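You operate a simulated robot arm through the tools that you are given. There is no shell and no other tool. Be economical: measure what you need, move in short steps, check, and stop when the job is done.

Carry out the task below with a simulated robot arm. There is one attempt and no reset: what you move stays moved.

JOB
Aim the sensor box till its lamp lights, then try belt 2.
Fine: the one between the narrow belts; the blue lever beside it to FREE first, back to HOLD before starting; run the belt four seconds or more, then stop it; other controls and tubs stay.

Only the result counts: the job must be done as asked and must still hold three seconds after the hand-in. Knocking over, shifting, dropping, spilling or breaking anything else fails it.

ROBOT AND FRAMES
A 7-joint arm with a two-finger parallel gripper, fixed in place. Base frame: the origin is at the foot of the arm, x ahead of it, y to its left, z up. Lengths are in m, angles in rad, forces in N, time in s.
Its first joint turns from -2.007 to 2.007 rad. Payload 3.91 kg.
The tool frame sits at the grasp point between the pads (the TCP): z along the fingers, y along the line on which they close. The tips reach 0.03 m beyond it. The gripper opens to 0.11 m. The fingers are 0.02 m wide and 0.01 m thick; the gripper's body (0.048 by 0.112 m) begins 0.055 m behind the TCP.
Orientation is told as [roll, pitch, yaw] about the base's x, y, z axes, in that order, counted from this pose: with the fingers straight down and closing along the base's y, the tool's x points along the base's -x, its y along +y and its z along -z.

CONTROLS
- The arm moves only by the tool step_arm. Its argument "series" is a list of rows, each a list of 7 numbers: the shift along the base's x, y, z in units of 25 mm (1.0 is 25 mm), then the turn, a rotation vector about the base's x, y, z in units of 4 degrees (1.0 is 4 degrees), then the finger opening in mm, from 0 to 110. In form: [[x, y, z, ax, ay, az, hand], ...]. A call has 1 to 10 rows; each row shifts and turns the commanded pose from where the row before left it. A call with a number of a shift or a turn outside -1 to 1 is refused whole. Rows are played at 5 a second. More than 0.05 m and 0.15 rad between two rows, or a gripper value outside its range, and nothing of the call is played. Where a pose cannot be reached the arm comes as near as it can. A force on the tool above 40 N (or 10 N above the force at the start of the call, whichever is more), or a blocked arm, ends the call early, and 0.2 s more pass. Each finger travels about 0.153 m/s and halts on what it meets, pressing with about 28 N; the grip force reading is that of the motor and also rises with nothing between the fingers. The clock runs only during rows and for 0.2 s after the last one: add rows that do not move to give the fingers time. It gives the time, the measured TCP pose, the force on the tool (base axes), the opening and the grip force at its end, in the units of the frame above (readings bear some noise), and new pictures: "views" is both (left out), scene, wrist or none.
- Cameras (640 x 400 px; columns grow to the right, rows downward): "scene" is fixed at [0.4015, -0.4977, 1.5444]; the picture's right is [0.74, -0.67, 0.00], its down [-0.61, -0.68, -0.42] and it looks along [0.28, 0.31, -0.91] (base axes); focal length 214 px, centre (320, 200). "wrist" rides on the gripper at [0.072, 0.017, -0.103] in the tool frame; the picture's right is [-0.23, 0.97, 0.00], its down [-0.76, -0.18, -0.62] and it looks along [-0.61, -0.14, 0.78] (tool axes); focal length 222 px, centre (320, 200). There is no depth. A picture from a camera that has moved, and an enlarged one, comes with that camera's place and axes in the base frame and with its lens. The place of the scene camera against the robot may be out by one fixed shift of up to 0.012 m in any direction.
- move_column(by): slides the trunk up (or, below 0, down) by that many m; the arm rides with it, the base frame stays. It gives what a move gives, with no picture.
- zoom(camera, box): a new picture of the part [left, top, right, bottom] of that camera's present view, enlarged. It takes no simulated time.
- hand_in(): hands the job in; it is judged then, once.

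Go step by step. Nothing tells you positions but the pictures and the camera data: compare them with the known pose of the tool, close in by small moves and look again before you grip or let go. The budget is 120 turns and 170 pictures, counting those below and the enlarged ones. Unless the task says otherwise, let go and move clear before handing in, and close with one line.

The tools are called after "Emit:" as name(argument=value, ...) on one line, values as JSON. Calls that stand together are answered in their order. step_arm: Moves the arm, as the interface text tells. Its arguments: {"type":"object","properties":{"series":{"type":"array"},"views":{"type":"string","enum":["both","scene","wrist","none"]}},"required":["series"]} The other tools are called the same way: move_column (by) slides the trunk up or down; zoom (camera, box) takes an enlarged picture of a part of a camera's view; hand_in () hands the job in.

At the start:

```text
t: 0.0
position: [0.607, -0.2763, 1.2694]
tcp_rot: [-0.001, 0.0, 0.0]
ft_force: [0.1, 0.9, 0.1]
gripper_width: 0.11
grip_force: 0.1
trunk travel left (down, up): [-0.9, 0.09]
```

scene: 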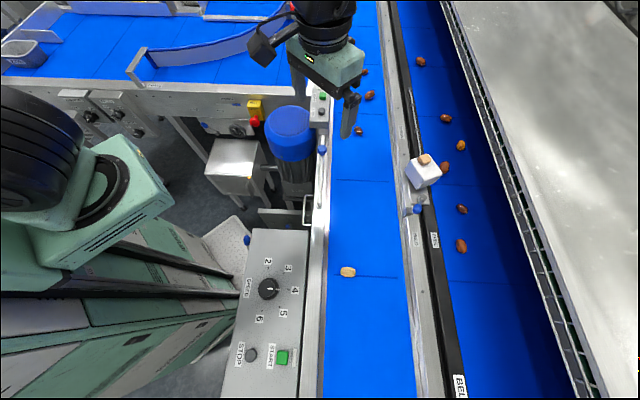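
wrist: 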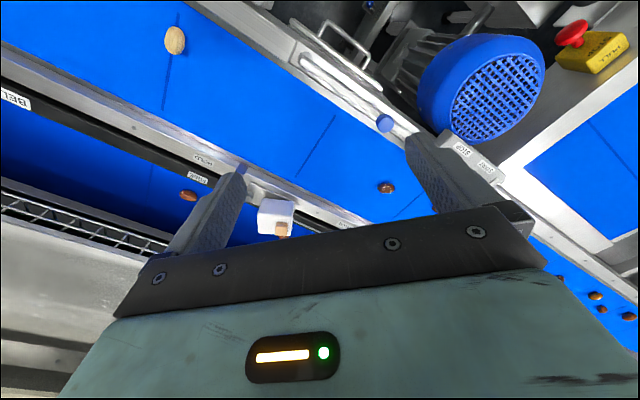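

I see two belts on the right with a white sensor box between them, a blue lever beside it, and a control panel with a dial, STOP and START. I'll zoom in on these to read the labels.

Emit:
zoom(camera="scene", box=[360, 130, 488, 260])

Emit:
zoom(camera="scene", box=[210, 220, 370, 400])

Emit:
zoom(camera="scene", box=[180, 70, 380, 220])

Emit:
zoom(camera="scene", box=[400, 220, 640, 400])

Emit:
zoom(camera="wrist", box=[160, 130, 400, 280])

Emit:
zoom(camera="scene", box=[0, 0, 240, 150])

```text
3.08 times, centred on (424, 195) of scene
camera zoom: at [0.4015, -0.4977, 1.5444], right [0.74, -0.67, 0.0], down [-0.61, -0.68, -0.42], along [0.28, 0.31, -0.91], focal length 660 px, centre (0, 215)
```

zoom: 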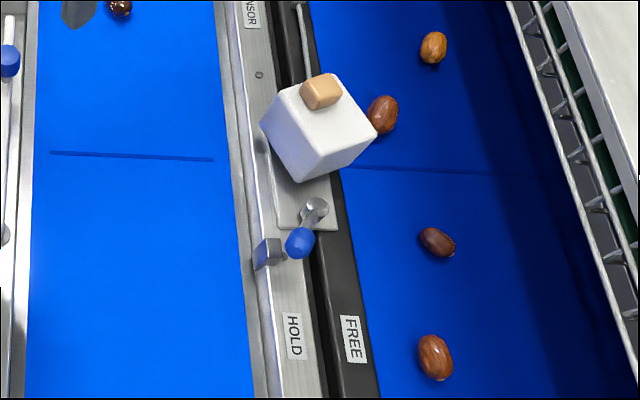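

```text
2.22 times, centred on (290, 310) of scene
camera zoom: at [0.4015, -0.4977, 1.5444], right [0.74, -0.67, 0.0], down [-0.61, -0.68, -0.42], along [0.28, 0.31, -0.91], focal length 477 px, centre (387, -44)
```

zoom: 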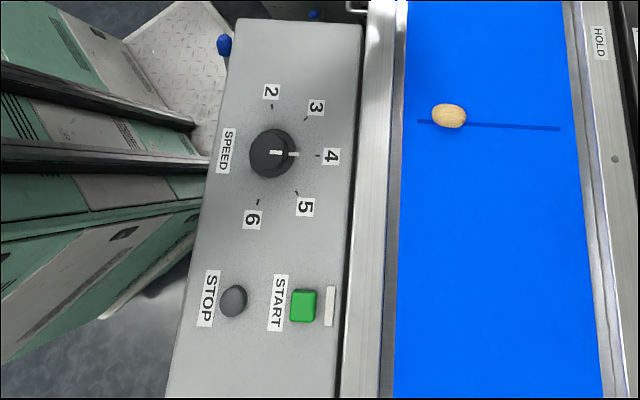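

```text
2.67 times, centred on (280, 145) of scene
camera zoom: at [0.4015, -0.4977, 1.5444], right [0.74, -0.67, 0.0], down [-0.61, -0.68, -0.42], along [0.28, 0.31, -0.91], focal length 572 px, centre (427, 347)
```

zoom: 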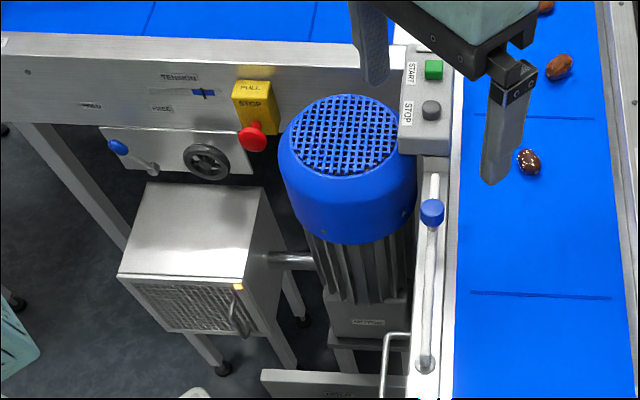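

```text
2.22 times, centred on (520, 310) of scene
camera zoom: at [0.4015, -0.4977, 1.5444], right [0.74, -0.67, 0.0], down [-0.61, -0.68, -0.42], along [0.28, 0.31, -0.91], focal length 477 px, centre (-124, -44)
```

zoom: 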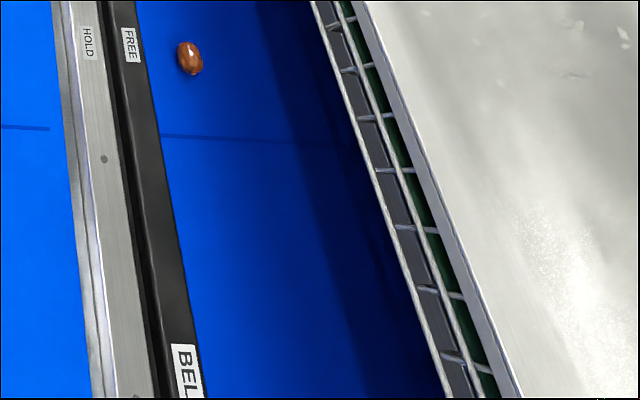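

```text
2.67 times, centred on (280, 205) of wrist
camera zoom: at [0.5348, -0.2587, 1.374], right [0.23, 0.97, 0.0], down [0.76, -0.18, 0.62], along [0.61, -0.14, -0.78], focal length 592 px, centre (427, 187)
```

zoom: 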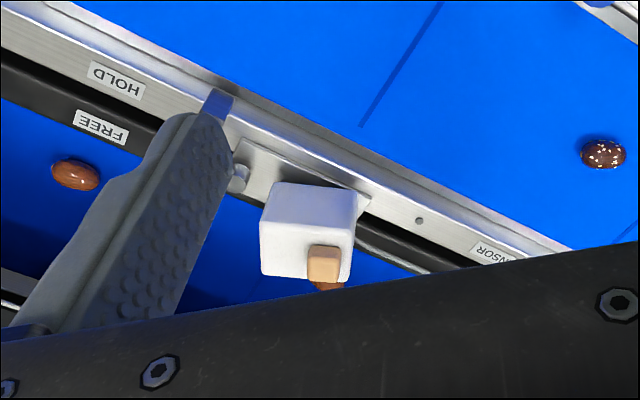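

```text
2.67 times, centred on (120, 75) of scene
camera zoom: at [0.4015, -0.4977, 1.5444], right [0.74, -0.67, 0.0], down [-0.61, -0.68, -0.42], along [0.28, 0.31, -0.91], focal length 572 px, centre (853, 533)
```

zoom: 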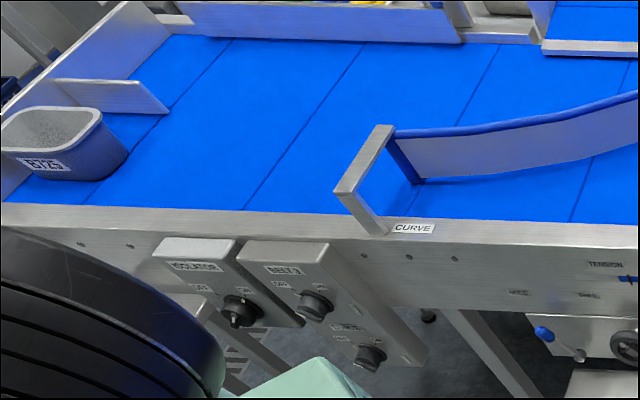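

The sensor box sits near (0.87, -0.45, 0.98) with its HOLD/FREE lever beside it. I need to find out which belt is number 2 and which controls run it, so I'll zoom in on the labels.

Emit:
zoom(camera="wrist", box=[0, 70, 80, 120])

Emit:
zoom(camera="scene", box=[55, 85, 165, 155])

Emit:
zoom(camera="scene", box=[300, 0, 460, 100])

Emit:
zoom(camera="wrist", box=[260, 0, 640, 240])

```text
8.00 times, centred on (40, 95) of wrist
camera zoom: at [0.5348, -0.2587, 1.374], right [0.23, 0.97, 0.0], down [0.76, -0.18, 0.62], along [0.61, -0.14, -0.78], focal length 1777 px, centre (2560, 1040)
```

zoom: 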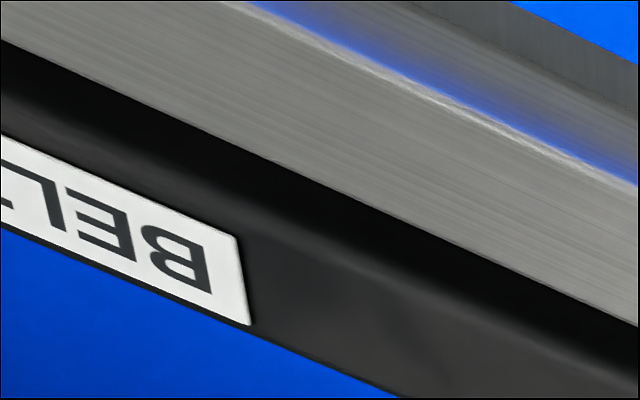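

```text
5.71 times, centred on (110, 120) of scene
camera zoom: at [0.4015, -0.4977, 1.5444], right [0.74, -0.67, 0.0], down [-0.61, -0.68, -0.42], along [0.28, 0.31, -0.91], focal length 1226 px, centre (1520, 657)
```

zoom: 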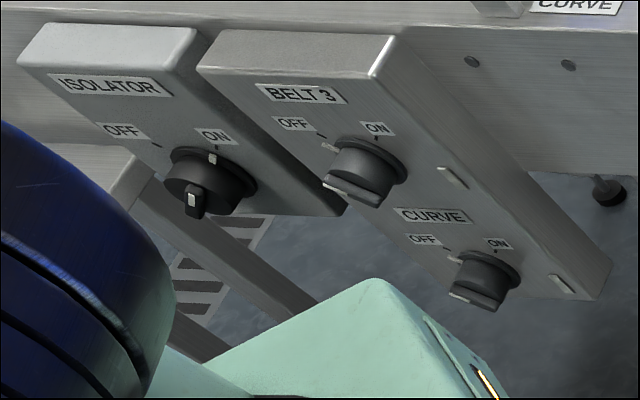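

```text
4.00 times, centred on (380, 50) of scene
camera zoom: at [0.4015, -0.4977, 1.5444], right [0.74, -0.67, 0.0], down [-0.61, -0.68, -0.42], along [0.28, 0.31, -0.91], focal length 858 px, centre (80, 800)
```

zoom: 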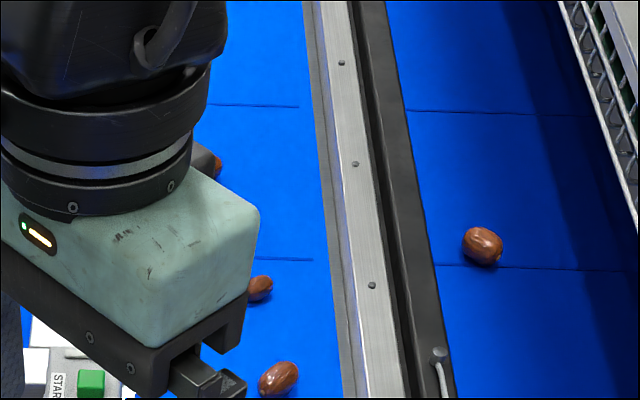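

```text
1.67 times, centred on (450, 120) of wrist
camera zoom: at [0.5348, -0.2587, 1.374], right [0.23, 0.97, 0.0], down [0.76, -0.18, 0.62], along [0.61, -0.14, -0.78], focal length 370 px, centre (103, 333)
```

zoom: 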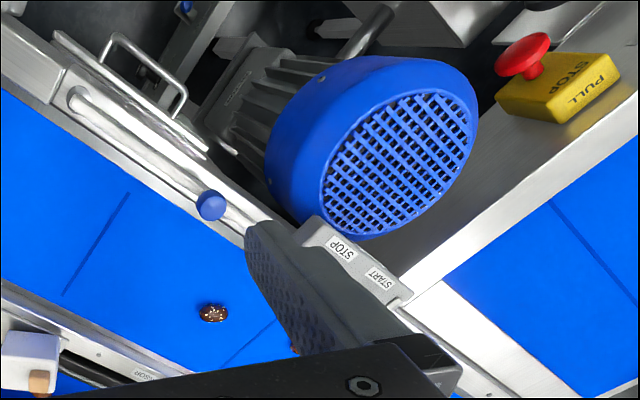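

Belt 3 is the wide table, so belts 1 and 2 are the narrow ones. I'll yaw the wrist camera towards -y to read the rail label and see more of the panel.

Emit:
step_arm(series=[[0, 0, 0, 0, 0, -1, 110], [0, 0, 0, 0, 0, -1, 110], [0, 0, 0, 0, 0, -1, 110], [0, 0, 0, 0, 0, -1, 110], [0, 0, 0, 0, 0, -1, 110], [0, 0, 0, 0, 0, -1, 110], [0, 0, 0, 0, 0, -1, 110], [0, 0, 0, 0, 0, -1, 110], [0, 0, 0, 0, 0, -1, 110], [0, 0, 0, 0, 0, -1, 110]], views="none")

Emit:
step_arm(series=[[0, 0, 0, 0, 0, -1, 110], [0, 0, 0, 0, 0, -1, 110], [0, 0, 0, 0, 0, -1, 110], [0, 0, 0, 0, 0, -1, 110], [0, 0, 0, 0, 0, -1, 110], [0, 0, 0, 0, 0, -1, 110], [0, 0, 0, 0, 0, -1, 110], [0, 0, 0, 0, 0, -1, 110], [0, 0, 0, 0, 0, -1, 110], [0, 0, 0, 0, 0, -1, 110]], views="both")

```text
t: 2.2
position: [0.6069, -0.2745, 1.2708]
tcp_rot: [0.0, -0.002, -0.699]
ft_force: [0.0, 0.3, -0.3]
gripper_width: 0.11
grip_force: 0.1
trunk travel left (down, up): [-0.9, 0.09]
```

```text
t: 4.4
position: [0.6069, -0.2757, 1.2704]
tcp_rot: [-0.001, 0.001, -1.396]
ft_force: [-0.5, 0.4, 0.6]
gripper_width: 0.11
grip_force: 0.1
trunk travel left (down, up): [-0.9, 0.09]
camera wrist: at [0.6109, -0.2015, 1.3742], right [1.0, -0.06, 0.0], down [-0.04, -0.78, 0.62], along [-0.03, -0.62, -0.78], focal length 222 px, centre (320, 200)
```

scene: 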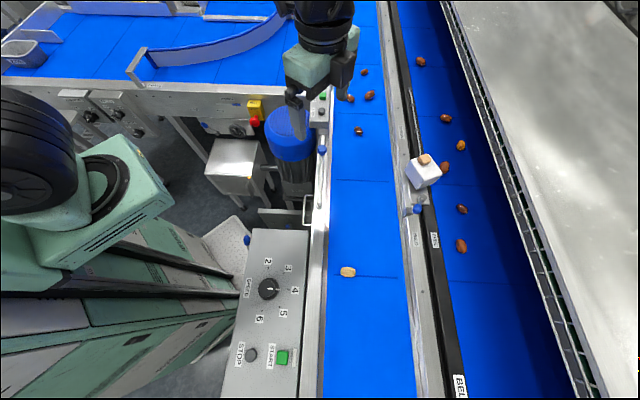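
wrist: 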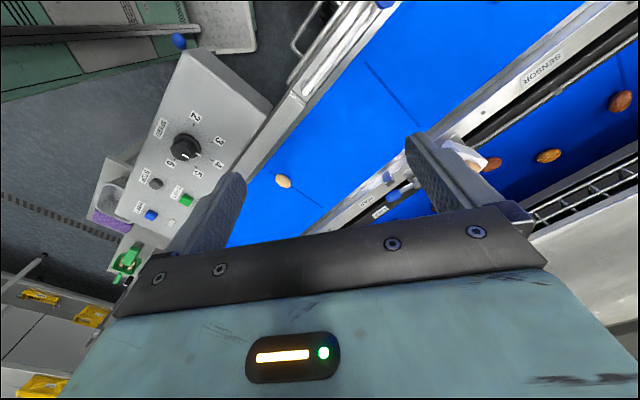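

Emit:
zoom(camera="wrist", box=[90, 90, 250, 290])

Emit:
zoom(camera="wrist", box=[250, 120, 550, 230])

```text
2.00 times, centred on (170, 190) of wrist
camera zoom: at [0.6109, -0.2015, 1.3742], right [1.0, -0.06, 0.0], down [-0.04, -0.78, 0.62], along [-0.03, -0.62, -0.78], focal length 444 px, centre (620, 220)
```

zoom: 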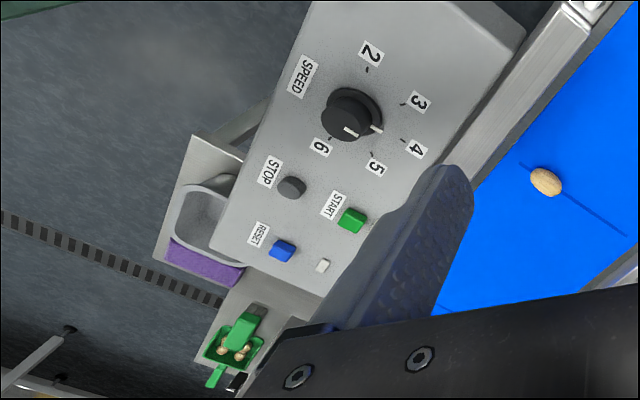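

```text
2.13 times, centred on (400, 175) of wrist
camera zoom: at [0.6109, -0.2015, 1.3742], right [1.0, -0.06, 0.0], down [-0.04, -0.78, 0.62], along [-0.03, -0.62, -0.78], focal length 474 px, centre (149, 253)
```

zoom: 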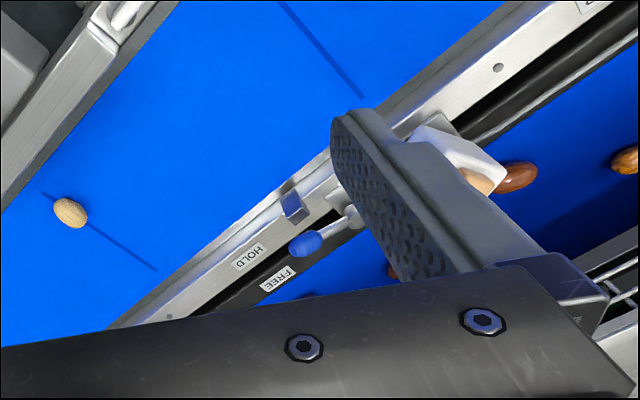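

I can't see the belt labels from here, because the hand hides the far end. I'll move the camera further towards -y.

Emit:
step_arm(series=[[0, -1, 0, 0, 0, 0, 110], [0, -1, 0, 0, 0, 0, 110], [0, -1, 0, 0, 0, 0, 110], [0, -1, 0, 0, 0, 0, 110], [0, -1, 0, 0, 0, 0, 110], [0, -1, 0, 0, 0, 0, 110], [0, -1, 0, 0, 0, 0, 110], [0, -1, 0, 0, 0, 0, 110], [0, -1, 0, 0, 0, 0, 110], [0, -1, 0, 0, 0, 0, 110]], views="wrist")

```text
t: 6.6
position: [0.605, -0.5246, 1.2698]
tcp_rot: [-0.003, 0.0, -1.395]
ft_force: [-0.4, 0.3, -0.4]
gripper_width: 0.1102
grip_force: 0.1
trunk travel left (down, up): [-0.9, 0.09]
camera wrist: at [0.6095, -0.4501, 1.3742], right [1.0, -0.05, 0.0], down [-0.04, -0.78, 0.62], along [-0.03, -0.62, -0.78], focal length 222 px, centre (320, 200)
```

wrist: 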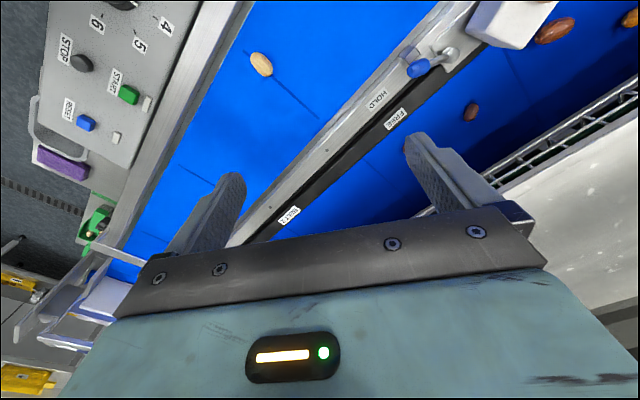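

Emit:
zoom(camera="wrist", box=[250, 190, 330, 240])

Emit:
zoom(camera="wrist", box=[0, 0, 240, 290])

Emit:
zoom(camera="wrist", box=[350, 0, 590, 150])

Emit:
zoom(camera="scene", box=[270, 60, 350, 130])

```text
8.00 times, centred on (290, 215) of wrist
camera zoom: at [0.6095, -0.4501, 1.3742], right [1.0, -0.05, 0.0], down [-0.04, -0.78, 0.62], along [-0.03, -0.62, -0.78], focal length 1777 px, centre (560, 80)
```

zoom: 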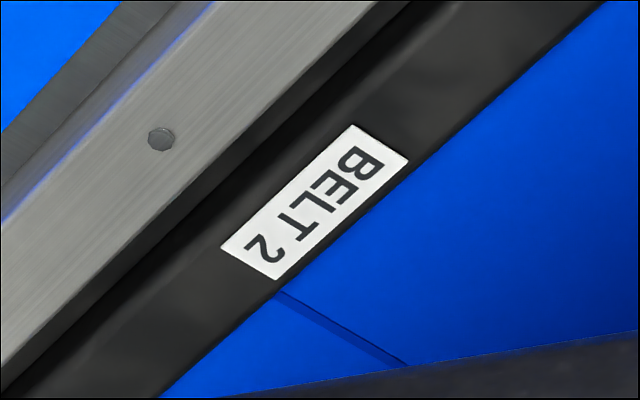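

```text
1.38 times, centred on (120, 145) of wrist
camera zoom: at [0.6095, -0.4501, 1.3742], right [1.0, -0.05, 0.0], down [-0.04, -0.78, 0.62], along [-0.03, -0.62, -0.78], focal length 306 px, centre (596, 276)
```

zoom: 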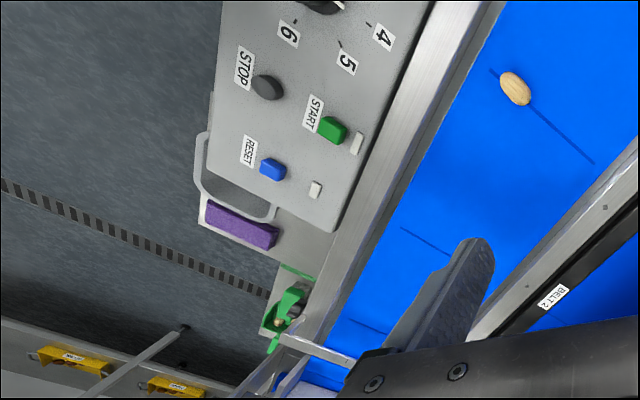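

```text
2.67 times, centred on (470, 75) of wrist
camera zoom: at [0.6095, -0.4501, 1.3742], right [1.0, -0.05, 0.0], down [-0.04, -0.78, 0.62], along [-0.03, -0.62, -0.78], focal length 592 px, centre (-80, 533)
```

zoom: 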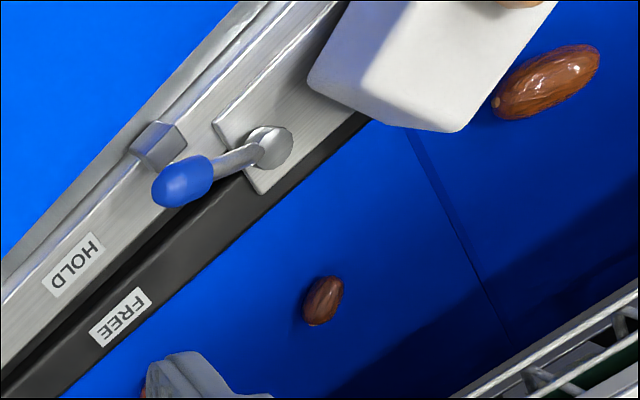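

```text
5.71 times, centred on (310, 95) of scene
camera zoom: at [0.4015, -0.4977, 1.5444], right [0.74, -0.67, 0.0], down [-0.61, -0.68, -0.42], along [0.28, 0.31, -0.91], focal length 1226 px, centre (377, 800)
```

zoom: 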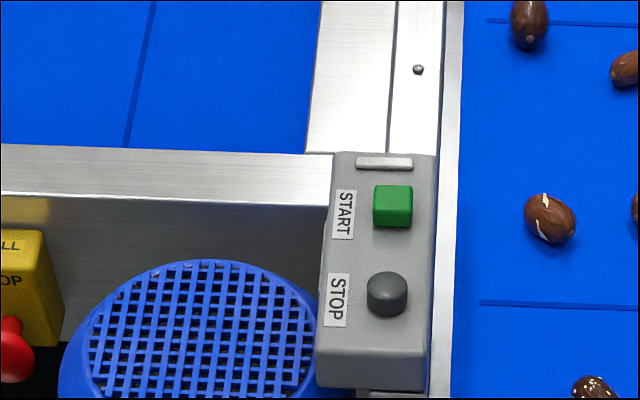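

Belt 2 is the right-hand narrow belt. Next I need to know which START/STOP station drives it, so I'll check the labels around the motor and the panel.

Emit:
zoom(camera="scene", box=[270, 170, 330, 230])

Emit:
zoom(camera="scene", box=[190, 330, 320, 400])

Emit:
zoom(camera="scene", box=[310, 90, 480, 230])

Emit:
zoom(camera="scene", box=[180, 100, 260, 150])

```text
6.67 times, centred on (300, 200) of scene
camera zoom: at [0.4015, -0.4977, 1.5444], right [0.74, -0.67, 0.0], down [-0.61, -0.68, -0.42], along [0.28, 0.31, -0.91], focal length 1430 px, centre (453, 200)
```

zoom: 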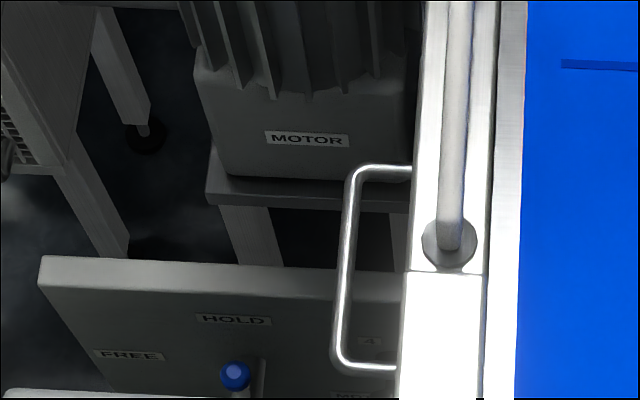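

```text
4.92 times, centred on (255, 365) of scene
camera zoom: at [0.4015, -0.4977, 1.5444], right [0.74, -0.67, 0.0], down [-0.61, -0.68, -0.42], along [0.28, 0.31, -0.91], focal length 1056 px, centre (640, -612)
```

zoom: 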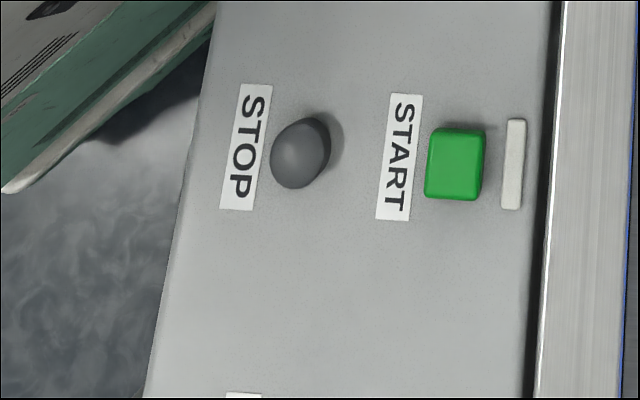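

```text
2.86 times, centred on (395, 160) of scene
camera zoom: at [0.4015, -0.4977, 1.5444], right [0.74, -0.67, 0.0], down [-0.61, -0.68, -0.42], along [0.28, 0.31, -0.91], focal length 613 px, centre (106, 314)
```

zoom: 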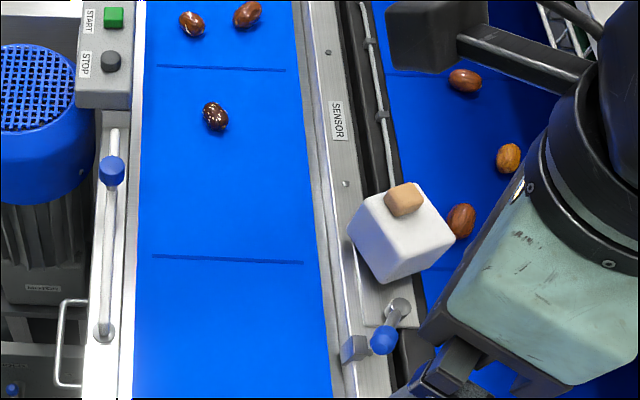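

```text
8.00 times, centred on (220, 125) of scene
camera zoom: at [0.4015, -0.4977, 1.5444], right [0.74, -0.67, 0.0], down [-0.61, -0.68, -0.42], along [0.28, 0.31, -0.91], focal length 1716 px, centre (1120, 800)
```

zoom: 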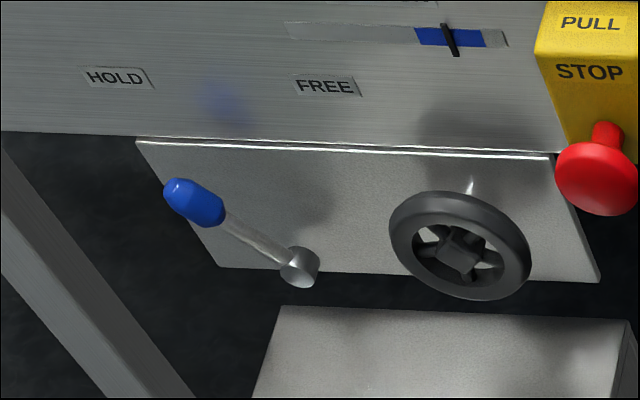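

There's still no station label that names the belt. I'll pull back over towards the panel's robot side to look at its outer face.

Emit:
step_arm(series=[[0, 1, 0, 0, 0, 0, 110], [0, 1, 0, 0, 0, 0, 110], [0, 1, 0, 0, 0, 0, 110], [0, 1, 0, 0, 0, 0, 110], [0, 1, 0, 0, 0, 0, 110], [0, 1, 0, 0, 0, 0, 110], [0, 1, 0, 0, 0, 0, 110], [-1, 1, 0, 0, 0, 0, 110], [-1, 1, 0, 0, 0, 0, 110], [-1, 1, 0, 0, 0, 0, 110]], views="none")

Emit:
step_arm(series=[[-1, 1, 0, 0, 0, 0, 110], [-1, 1, 0, 0, 0, 0, 110], [-1, 1, 0, 0, 0, 0, 110], [-1, 1, 0, 0, 0, 0, 110], [-1, 1, 0, 0, 0, 0, 110], [-1, 1, 0, 0, 0, 0, 110]], views="both")

```text
t: 8.8
position: [0.5314, -0.2725, 1.2676]
tcp_rot: [0.001, 0.002, -1.396]
ft_force: [0.5, -0.3, -0.4]
gripper_width: 0.1099
grip_force: 0.0
trunk travel left (down, up): [-0.9, 0.09]
```

```text
t: 10.2
position: [0.4332, -0.1339, 1.3055]
tcp_rot: [-0.002, 0.0, -1.395]
ft_force: [1.3, 0.8, -0.6]
gripper_width: 0.11
grip_force: 0.1
out of reach, approached as far as the arm can: row 4, 5, 6
trunk travel left (down, up): [-0.9, 0.09]
camera wrist: at [0.4361, -0.0587, 1.4104], right [1.0, -0.05, 0.0], down [-0.04, -0.78, 0.62], along [-0.04, -0.62, -0.78], focal length 222 px, centre (320, 200)
```

scene: 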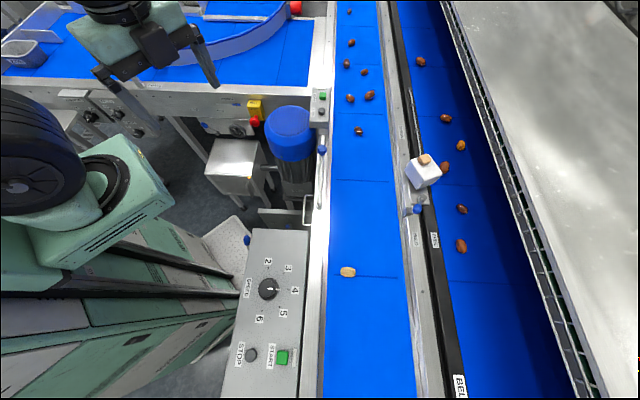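
wrist: 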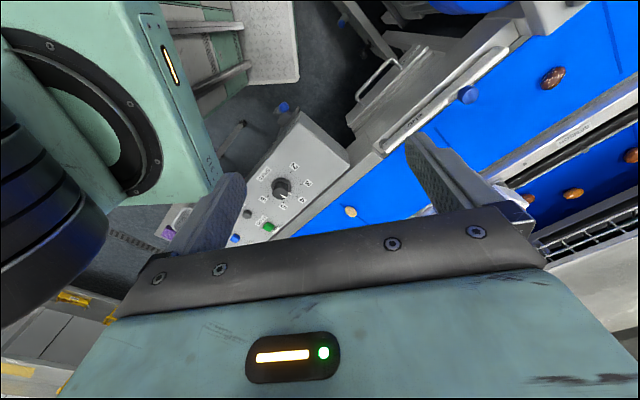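

Emit:
zoom(camera="wrist", box=[220, 90, 380, 250])

Emit:
zoom(camera="wrist", box=[330, 0, 560, 150])

Emit:
zoom(camera="scene", box=[250, 0, 440, 130])

```text
2.50 times, centred on (300, 170) of wrist
camera zoom: at [0.4361, -0.0587, 1.4104], right [1.0, -0.05, 0.0], down [-0.04, -0.78, 0.62], along [-0.04, -0.62, -0.78], focal length 555 px, centre (370, 275)
```

zoom: 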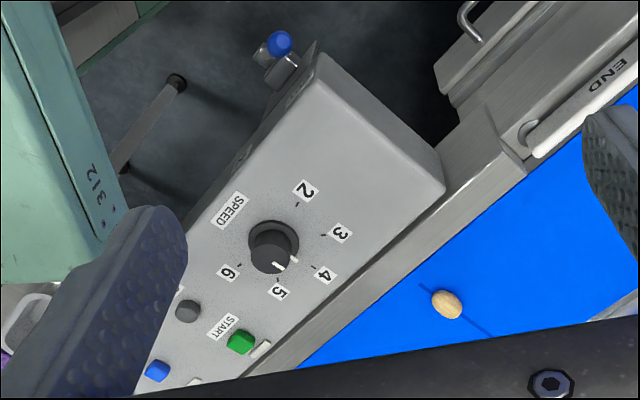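

```text
2.67 times, centred on (445, 75) of wrist
camera zoom: at [0.4361, -0.0587, 1.4104], right [1.0, -0.05, 0.0], down [-0.04, -0.78, 0.62], along [-0.04, -0.62, -0.78], focal length 592 px, centre (-13, 533)
```

zoom: 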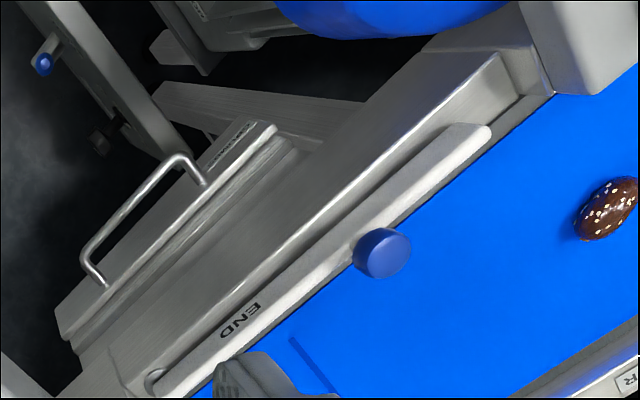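

```text
3.08 times, centred on (345, 65) of scene
camera zoom: at [0.4015, -0.4977, 1.5444], right [0.74, -0.67, 0.0], down [-0.61, -0.68, -0.42], along [0.28, 0.31, -0.91], focal length 660 px, centre (243, 615)
```

zoom: 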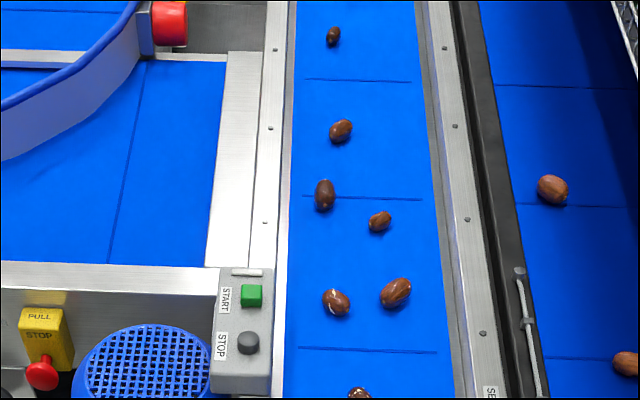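

The panel's robot-side face carries two labels and a blue lever. I'll move lower and closer to the base for a better angle on it.

Emit:
step_arm(series=[[0, 0, -1, 0, 0, 0, 110], [0, 0, -1, 0, 0, 0, 110], [0, 0, -1, 0, 0, 0, 110], [0, 0, -1, 0, 0, 0, 110], [0, 0, -1, 0, 0, 0, 110]], views="wrist")

```text
t: 11.4
position: [0.4847, -0.1362, 1.2134]
tcp_rot: [0.0, 0.0, -1.395]
ft_force: [-0.1, 0.2, 0.5]
gripper_width: 0.1101
grip_force: 0.2
out of reach, approached as far as the arm can: row 1, 2, 3, 4, 5
trunk travel left (down, up): [-0.9, 0.09]
camera wrist: at [0.4896, -0.0618, 1.3183], right [1.0, -0.05, 0.0], down [-0.04, -0.78, 0.62], along [-0.04, -0.62, -0.78], focal length 222 px, centre (320, 200)
```

wrist: 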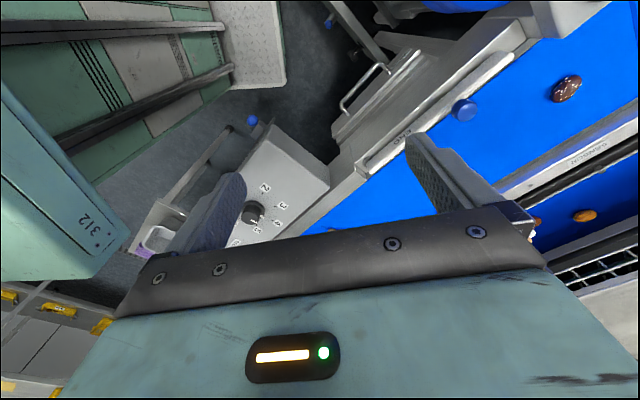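

Emit:
zoom(camera="wrist", box=[130, 100, 290, 260])

Emit:
step_arm(series=[[0, 0, 1, 0, 0, 0, 110], [0, 0, 1, 0, 0, 0, 110], [0, 0, 1, 0, 0, 0, 110], [0, 0, 1, 0, 0, 0, 110], [0, 0, 1, 0, 0, 0, 110], [0, 0, 1, 0, 0, 0, 110], [0, 0, 1, 0, 0, 0, 110], [0, 0, 1, 0, 0, 0, 110], [0, 0, 1, 0, 0, 0, 110], [0, 0, 1, 0, 0, 0, 110]], views="wrist")

```text
2.50 times, centred on (210, 180) of wrist
camera zoom: at [0.4896, -0.0618, 1.3183], right [1.0, -0.05, 0.0], down [-0.04, -0.78, 0.62], along [-0.04, -0.62, -0.78], focal length 555 px, centre (595, 250)
```

zoom: 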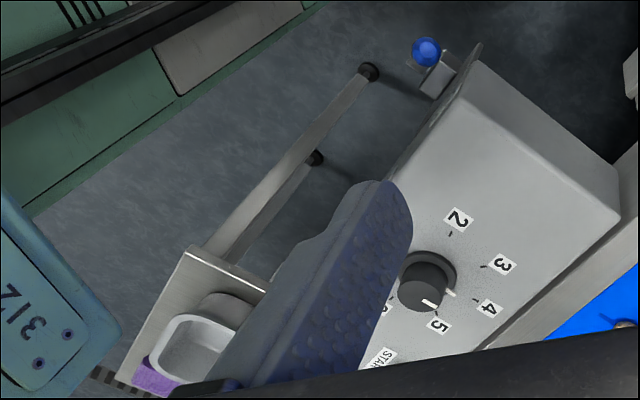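

```text
t: 13.6
position: [0.4845, -0.1383, 1.4636]
tcp_rot: [0.0, 0.001, -1.396]
ft_force: [-0.8, 0.5, 0.9]
gripper_width: 0.1103
grip_force: 0.0
trunk travel left (down, up): [-0.9, 0.09]
camera wrist: at [0.4883, -0.0626, 1.568], right [1.0, -0.05, 0.0], down [-0.04, -0.78, 0.62], along [-0.03, -0.62, -0.78], focal length 222 px, centre (320, 200)
```

wrist: 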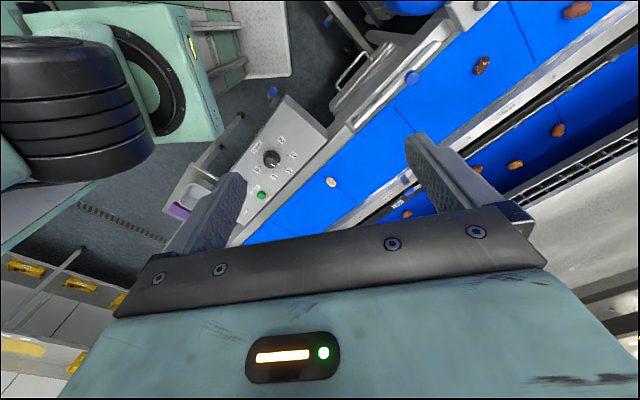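

Emit:
step_arm(series=[[-1, 0.5, 0, 0, 0, 0, 110], [-1, 0.5, 0, 0, 0, 0, 110], [-1, 0.5, 0, 0, 0, 0, 110], [-1, 0.5, 0, 0, 0, 0, 110], [-1, 0.5, 0, 0, 0, 0, 110], [-1, 0.5, 0, 0, 0, 0, 110]], views="none")

Emit:
move_column(by=-0.15)

Emit:
step_arm(series=[[0, 0, 0, 0, 0, 0, 110]])

```text
t: 15.0
position: [0.4774, -0.124, 1.4552]
tcp_rot: [0.0, 0.001, -1.397]
ft_force: [0.0, -0.2, 0.3]
gripper_width: 0.1101
grip_force: 0.1
out of reach, approached as far as the arm can: row 1, 2, 3, 4, 5, 6
trunk travel left (down, up): [-0.9, 0.09]
```

```text
t: 16.8
position: [0.477, -0.124, 1.3046]
tcp_rot: [-0.003, 0.001, -1.395]
ft_force: [0.7, 0.3, 0.0]
gripper_width: 0.11
grip_force: 0.0
trunk travel left (down, up): [-0.75, 0.24]
```

```text
t: 17.1
position: [0.4778, -0.1252, 1.304]
tcp_rot: [-0.002, 0.001, -1.396]
ft_force: [-0.3, -0.2, 0.2]
gripper_width: 0.1102
grip_force: 0.0
trunk travel left (down, up): [-0.75, 0.24]
camera wrist: at [0.4822, -0.0507, 1.409], right [1.0, -0.05, 0.0], down [-0.04, -0.78, 0.62], along [-0.04, -0.62, -0.78], focal length 222 px, centre (320, 200)
```

scene: 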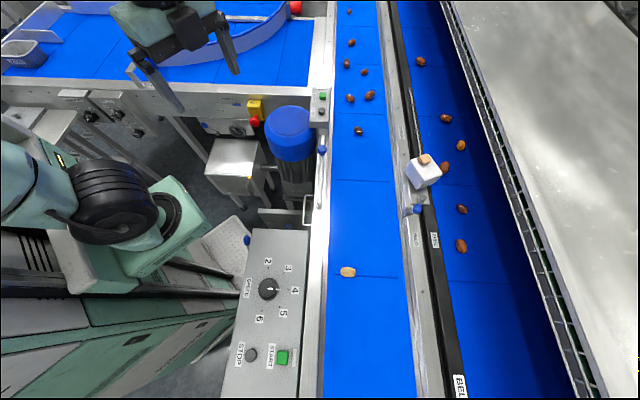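
wrist: 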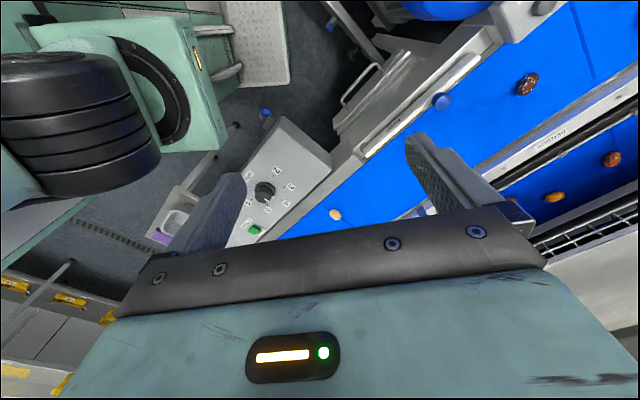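

I can't get nearer the base, so I'll swing round towards +y, where the panel's outer face should open up.

Emit:
step_arm(series=[[0, 1, 0, 0, 0, 0, 110], [0, 1, 0, 0, 0, 0, 110], [0, 1, 0, 0, 0, 0, 110], [0, 1, 0, 0, 0, 0, 110], [0, 1, 0, 0, 0, 0, 110], [0, 1, 0, 0, 0, 0, 110], [0, 1, 0, 0, 0, 0, 110], [0, 1, 0, 0, 0, 0, 110], [0, 1, 0, 0, 0, 0, 110], [0, 1, 0, 0, 0, 0, 110]], views="none")

Emit:
move_column(by=-0.1)

Emit:
step_arm(series=[[-1, 0.3, 0, -1, 0, 0, 110], [-1, 0.3, 0, -1, 0, 0, 110], [-1, 0.3, 0, -1, 0, 0, 110], [-1, 0, 0, -1, 0, 0, 110]], views="wrist")

```text
t: 19.4
position: [0.4787, 0.1257, 1.3061]
tcp_rot: [-0.003, 0.0, -1.396]
ft_force: [0.3, 0.0, 0.5]
gripper_width: 0.1102
grip_force: 0.1
trunk travel left (down, up): [-0.75, 0.24]
```

```text
t: 20.7
position: [0.4789, 0.1261, 1.2056]
tcp_rot: [-0.003, 0.0, -1.396]
ft_force: [-0.7, 0.6, 0.0]
gripper_width: 0.1098
grip_force: 0.0
trunk travel left (down, up): [-0.65, 0.34]
```

```text
t: 21.7
position: [0.3814, 0.1466, 1.2063]
tcp_rot: [-0.051, -0.277, -1.39]
ft_force: [-0.3, -0.9, 1.3]
gripper_width: 0.1101
grip_force: 0.0
trunk travel left (down, up): [-0.65, 0.34]
camera wrist: at [0.3854, 0.2462, 1.2862], right [1.0, -0.05, 0.01], down [-0.04, -0.58, 0.81], along [-0.04, -0.81, -0.58], focal length 222 px, centre (320, 200)
```

wrist: 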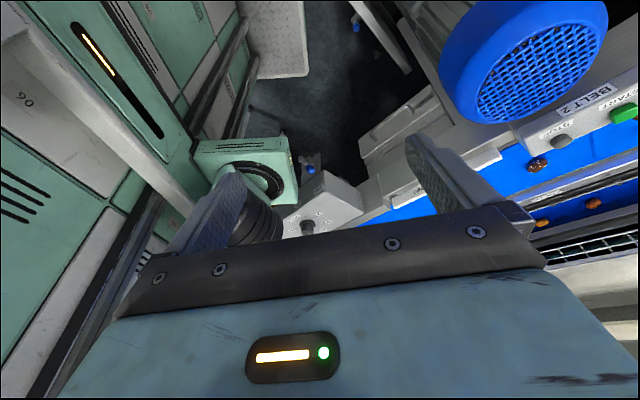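

The small station by the motor has a "BELT 2" label on its side. I'll confirm it with a zoom, and zoom on the panel's side too.

Emit:
zoom(camera="wrist", box=[520, 70, 640, 160])

Emit:
zoom(camera="wrist", box=[270, 140, 370, 240])

```text
4.44 times, centred on (580, 115) of wrist
camera zoom: at [0.3854, 0.2462, 1.2862], right [1.0, -0.05, 0.01], down [-0.04, -0.58, 0.81], along [-0.04, -0.81, -0.58], focal length 987 px, centre (-836, 578)
```

zoom: 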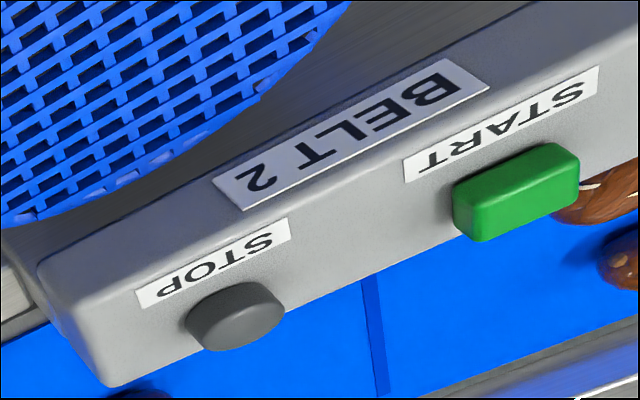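

```text
4.00 times, centred on (320, 190) of wrist
camera zoom: at [0.3854, 0.2462, 1.2862], right [1.0, -0.05, 0.01], down [-0.04, -0.58, 0.81], along [-0.04, -0.81, -0.58], focal length 888 px, centre (320, 240)
```

zoom: 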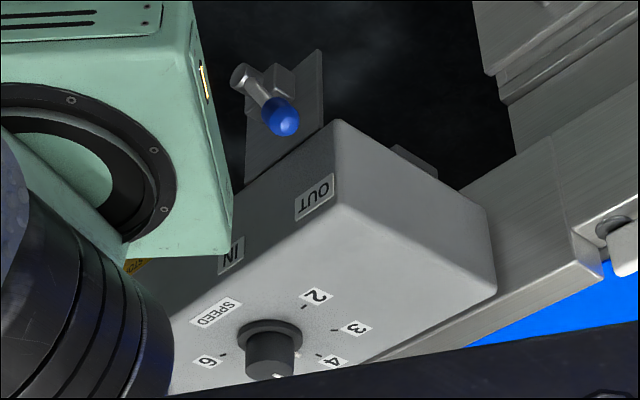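

It's confirmed: the motor-side station is BELT 2, with START at about (0.873, 0.010, 0.97) and STOP at about (0.821, -0.040). The lever knob triangulates to (0.759, -0.512, 0.98) and its hub to (0.805, -0.498). I'll go above the lever, with the fingers squared to the belts.

Emit:
step_arm(series=[[1, 0, 0, 1, 0, 0, 110], [1, 0, 0, 1, 0, 0, 110], [1, 0, 0, 1, 0, 0, 110], [1, 0, 0, 1, 0, 0, 110], [1, -1, 0, 0, 0, 1, 110], [1, -1, 0, 0, 0, 1, 110], [1, -1, 0, 0, 0, 1, 110], [0.5, -1, 0, 0, 0, 1, 110], [0.5, -1, 0, 0, 0, 1, 110], [0.5, -1, 0, 0, 0, 1, 110]], views="none")

Emit:
step_arm(series=[[0.5, -1, 0, 0, 0, 1, 110], [0.5, -1, 0, 0, 0, 1, 110], [0.5, -1, 0, 0, 0, 1, 110], [0.5, -1, 0, 0, 0, 0.5, 110], [0.5, -1, 0, 0, 0, 0, 110], [0.5, -1, 0, 0, 0, 0, 110], [0.5, -1, 0, 0, 0, 0, 110], [0.5, -1, 0, 0, 0, 0, 110], [0.5, -1, 0, 0, 0, 0, 110], [0, -1, 0, 0, 0, 0, 110]], views="none")

Emit:
step_arm(series=[[0, -1, 0, 0, 0, 0, 110], [0, -1, 0, 0, 0, 0, 110], [0, -1, 0, 0, 0, 0, 110], [0, -1, 0, 0, 0, 0, 110], [0, -1, 0, 0, 0, 0, 110], [0, -1, 0, 0, 0, 0, 110]], views="both")

```text
t: 23.9
position: [0.5906, -0.0007, 1.2058]
tcp_rot: [-0.001, 0.001, -0.976]
ft_force: [-0.5, -0.4, 0.9]
gripper_width: 0.1099
grip_force: 0.0
trunk travel left (down, up): [-0.65, 0.34]
```

```text
t: 26.1
position: [0.7045, -0.2519, 1.2055]
tcp_rot: [-0.002, 0.002, -0.731]
ft_force: [-0.6, -0.1, -0.4]
gripper_width: 0.11
grip_force: 0.0
trunk travel left (down, up): [-0.65, 0.34]
```

```text
t: 27.5
position: [0.7031, -0.4013, 1.2051]
tcp_rot: [-0.002, 0.001, -0.731]
ft_force: [0.1, 0.1, 0.1]
gripper_width: 0.1098
grip_force: 0.0
trunk travel left (down, up): [-0.65, 0.34]
camera wrist: at [0.6599, -0.3402, 1.3099], right [0.82, 0.57, 0.0], down [0.45, -0.64, 0.62], along [0.36, -0.51, -0.78], focal length 222 px, centre (320, 200)
```

scene: 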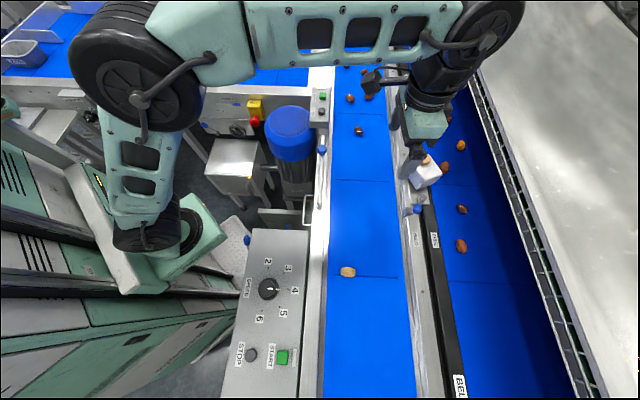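
wrist: 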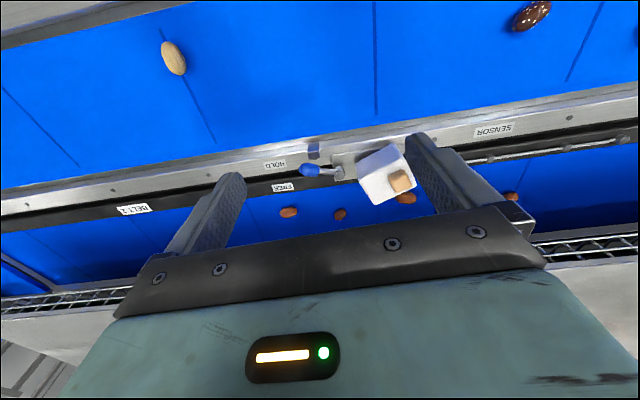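

Emit:
zoom(camera="wrist", box=[250, 120, 450, 230])

Emit:
zoom(camera="scene", box=[385, 140, 465, 220])

```text
3.20 times, centred on (350, 175) of wrist
camera zoom: at [0.6599, -0.3402, 1.3099], right [0.82, 0.57, 0.0], down [0.45, -0.64, 0.62], along [0.36, -0.51, -0.78], focal length 711 px, centre (224, 280)
```

zoom: 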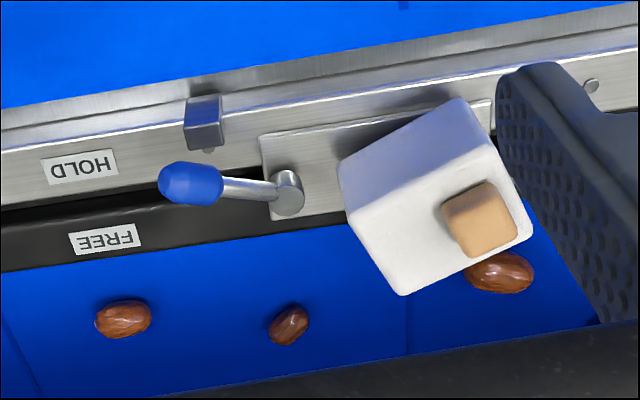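

```text
5.00 times, centred on (425, 180) of scene
camera zoom: at [0.4015, -0.4977, 1.5444], right [0.74, -0.67, 0.0], down [-0.61, -0.68, -0.42], along [0.28, 0.31, -0.91], focal length 1072 px, centre (-205, 300)
```

zoom: 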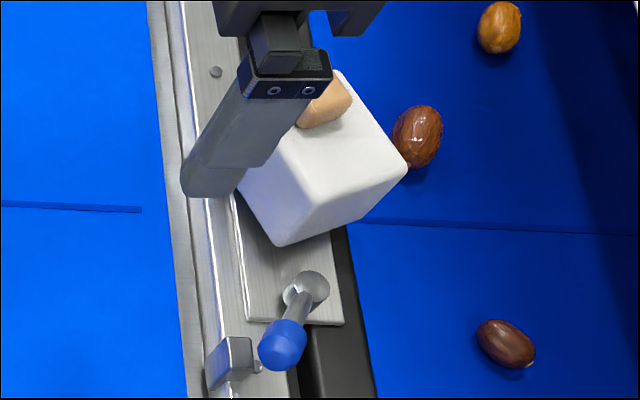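

The lever swings about a vertical post and its knob rides above the small end stop. I'll close the fingers and come down on the HOLD side of the knob, checking partway.

Emit:
step_arm(series=[[0.4, -0.85, -1, 0, 0, 0, 60], [0.4, -0.85, -1, 0, 0, 0, 10], [0.4, -0.8, -1, 0, 0, 0, 0], [0.28, -0.8, -1, 0, 0, 0, 0], [0, 0, -0.6, 0, 0, 0, 0], [0, 0, 0, 0, 0, 0, 0]], views="both")

```text
t: 28.9
position: [0.7401, -0.4834, 1.0905]
tcp_rot: [-0.002, -0.001, -0.732]
ft_force: [0.8, 0.5, -0.5]
gripper_width: 0.0
grip_force: 27.9
trunk travel left (down, up): [-0.65, 0.34]
camera wrist: at [0.6982, -0.4219, 1.1946], right [0.82, 0.57, 0.0], down [0.45, -0.64, 0.62], along [0.36, -0.51, -0.78], focal length 222 px, centre (320, 200)
```

scene: 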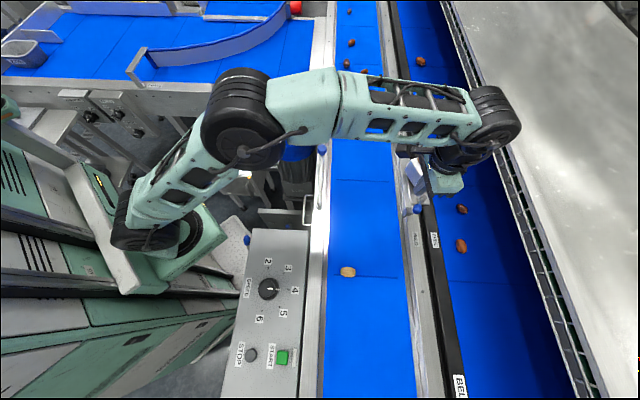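
wrist: 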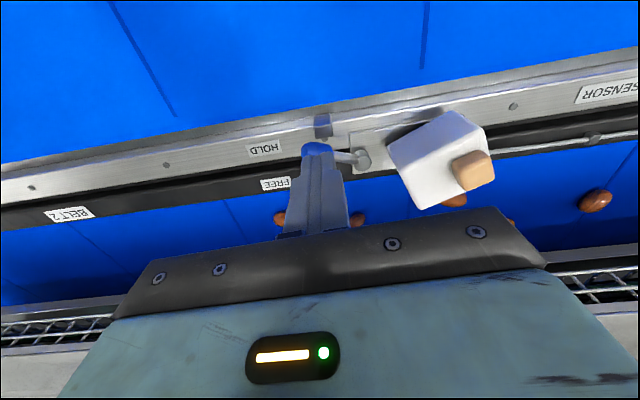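

Emit:
step_arm(series=[[0, 0, -1, 0, 0, 0, 0], [0, 0, -1, 0, 0, 0, 0], [0, 0, -1, 0, 0, 0, 0], [0, 0, -0.8, 0, 0, 0, 0]], views="both")

```text
t: 29.9
position: [0.739, -0.4835, 0.9948]
tcp_rot: [-0.001, 0.0, -0.732]
ft_force: [0.3, 0.1, -0.2]
gripper_width: 0.0
grip_force: 27.8
trunk travel left (down, up): [-0.65, 0.34]
camera wrist: at [0.6972, -0.4221, 1.099], right [0.82, 0.57, 0.0], down [0.45, -0.64, 0.62], along [0.36, -0.51, -0.78], focal length 222 px, centre (320, 200)
```

scene: 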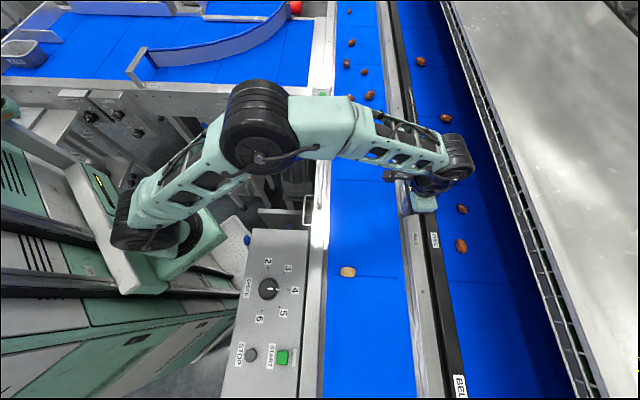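
wrist: 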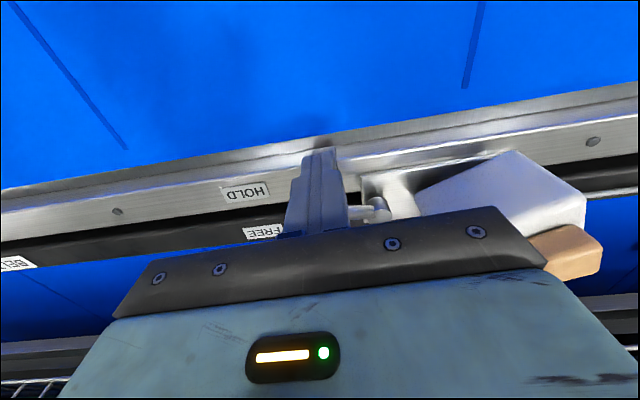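

The fingers are beside the knob. I'll push it along the arc towards FREE.

Emit:
step_arm(series=[[0.22, -0.46, 0, 0, 0, 0, 0], [0.22, -0.46, 0, 0, 0, 0, 0], [0.22, -0.46, 0, 0, 0, 0, 0], [0.22, -0.3, 0, 0, 0, 0, 0], [0.22, -0.3, 0, 0, 0, 0, 0]], views="both")

```text
t: 31.1
position: [0.7677, -0.5331, 0.9957]
tcp_rot: [-0.002, 0.0, -0.733]
ft_force: [-0.4, -0.5, 0.7]
gripper_width: 0.0
grip_force: 27.8
trunk travel left (down, up): [-0.65, 0.34]
camera wrist: at [0.7251, -0.4728, 1.0995], right [0.82, 0.57, 0.0], down [0.45, -0.64, 0.62], along [0.36, -0.51, -0.78], focal length 222 px, centre (320, 200)
```

scene: 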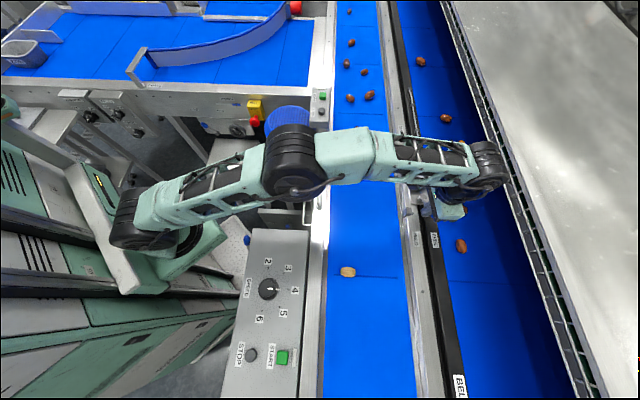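
wrist: 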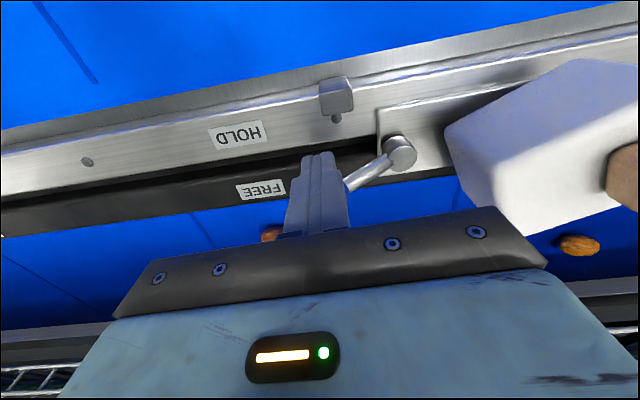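

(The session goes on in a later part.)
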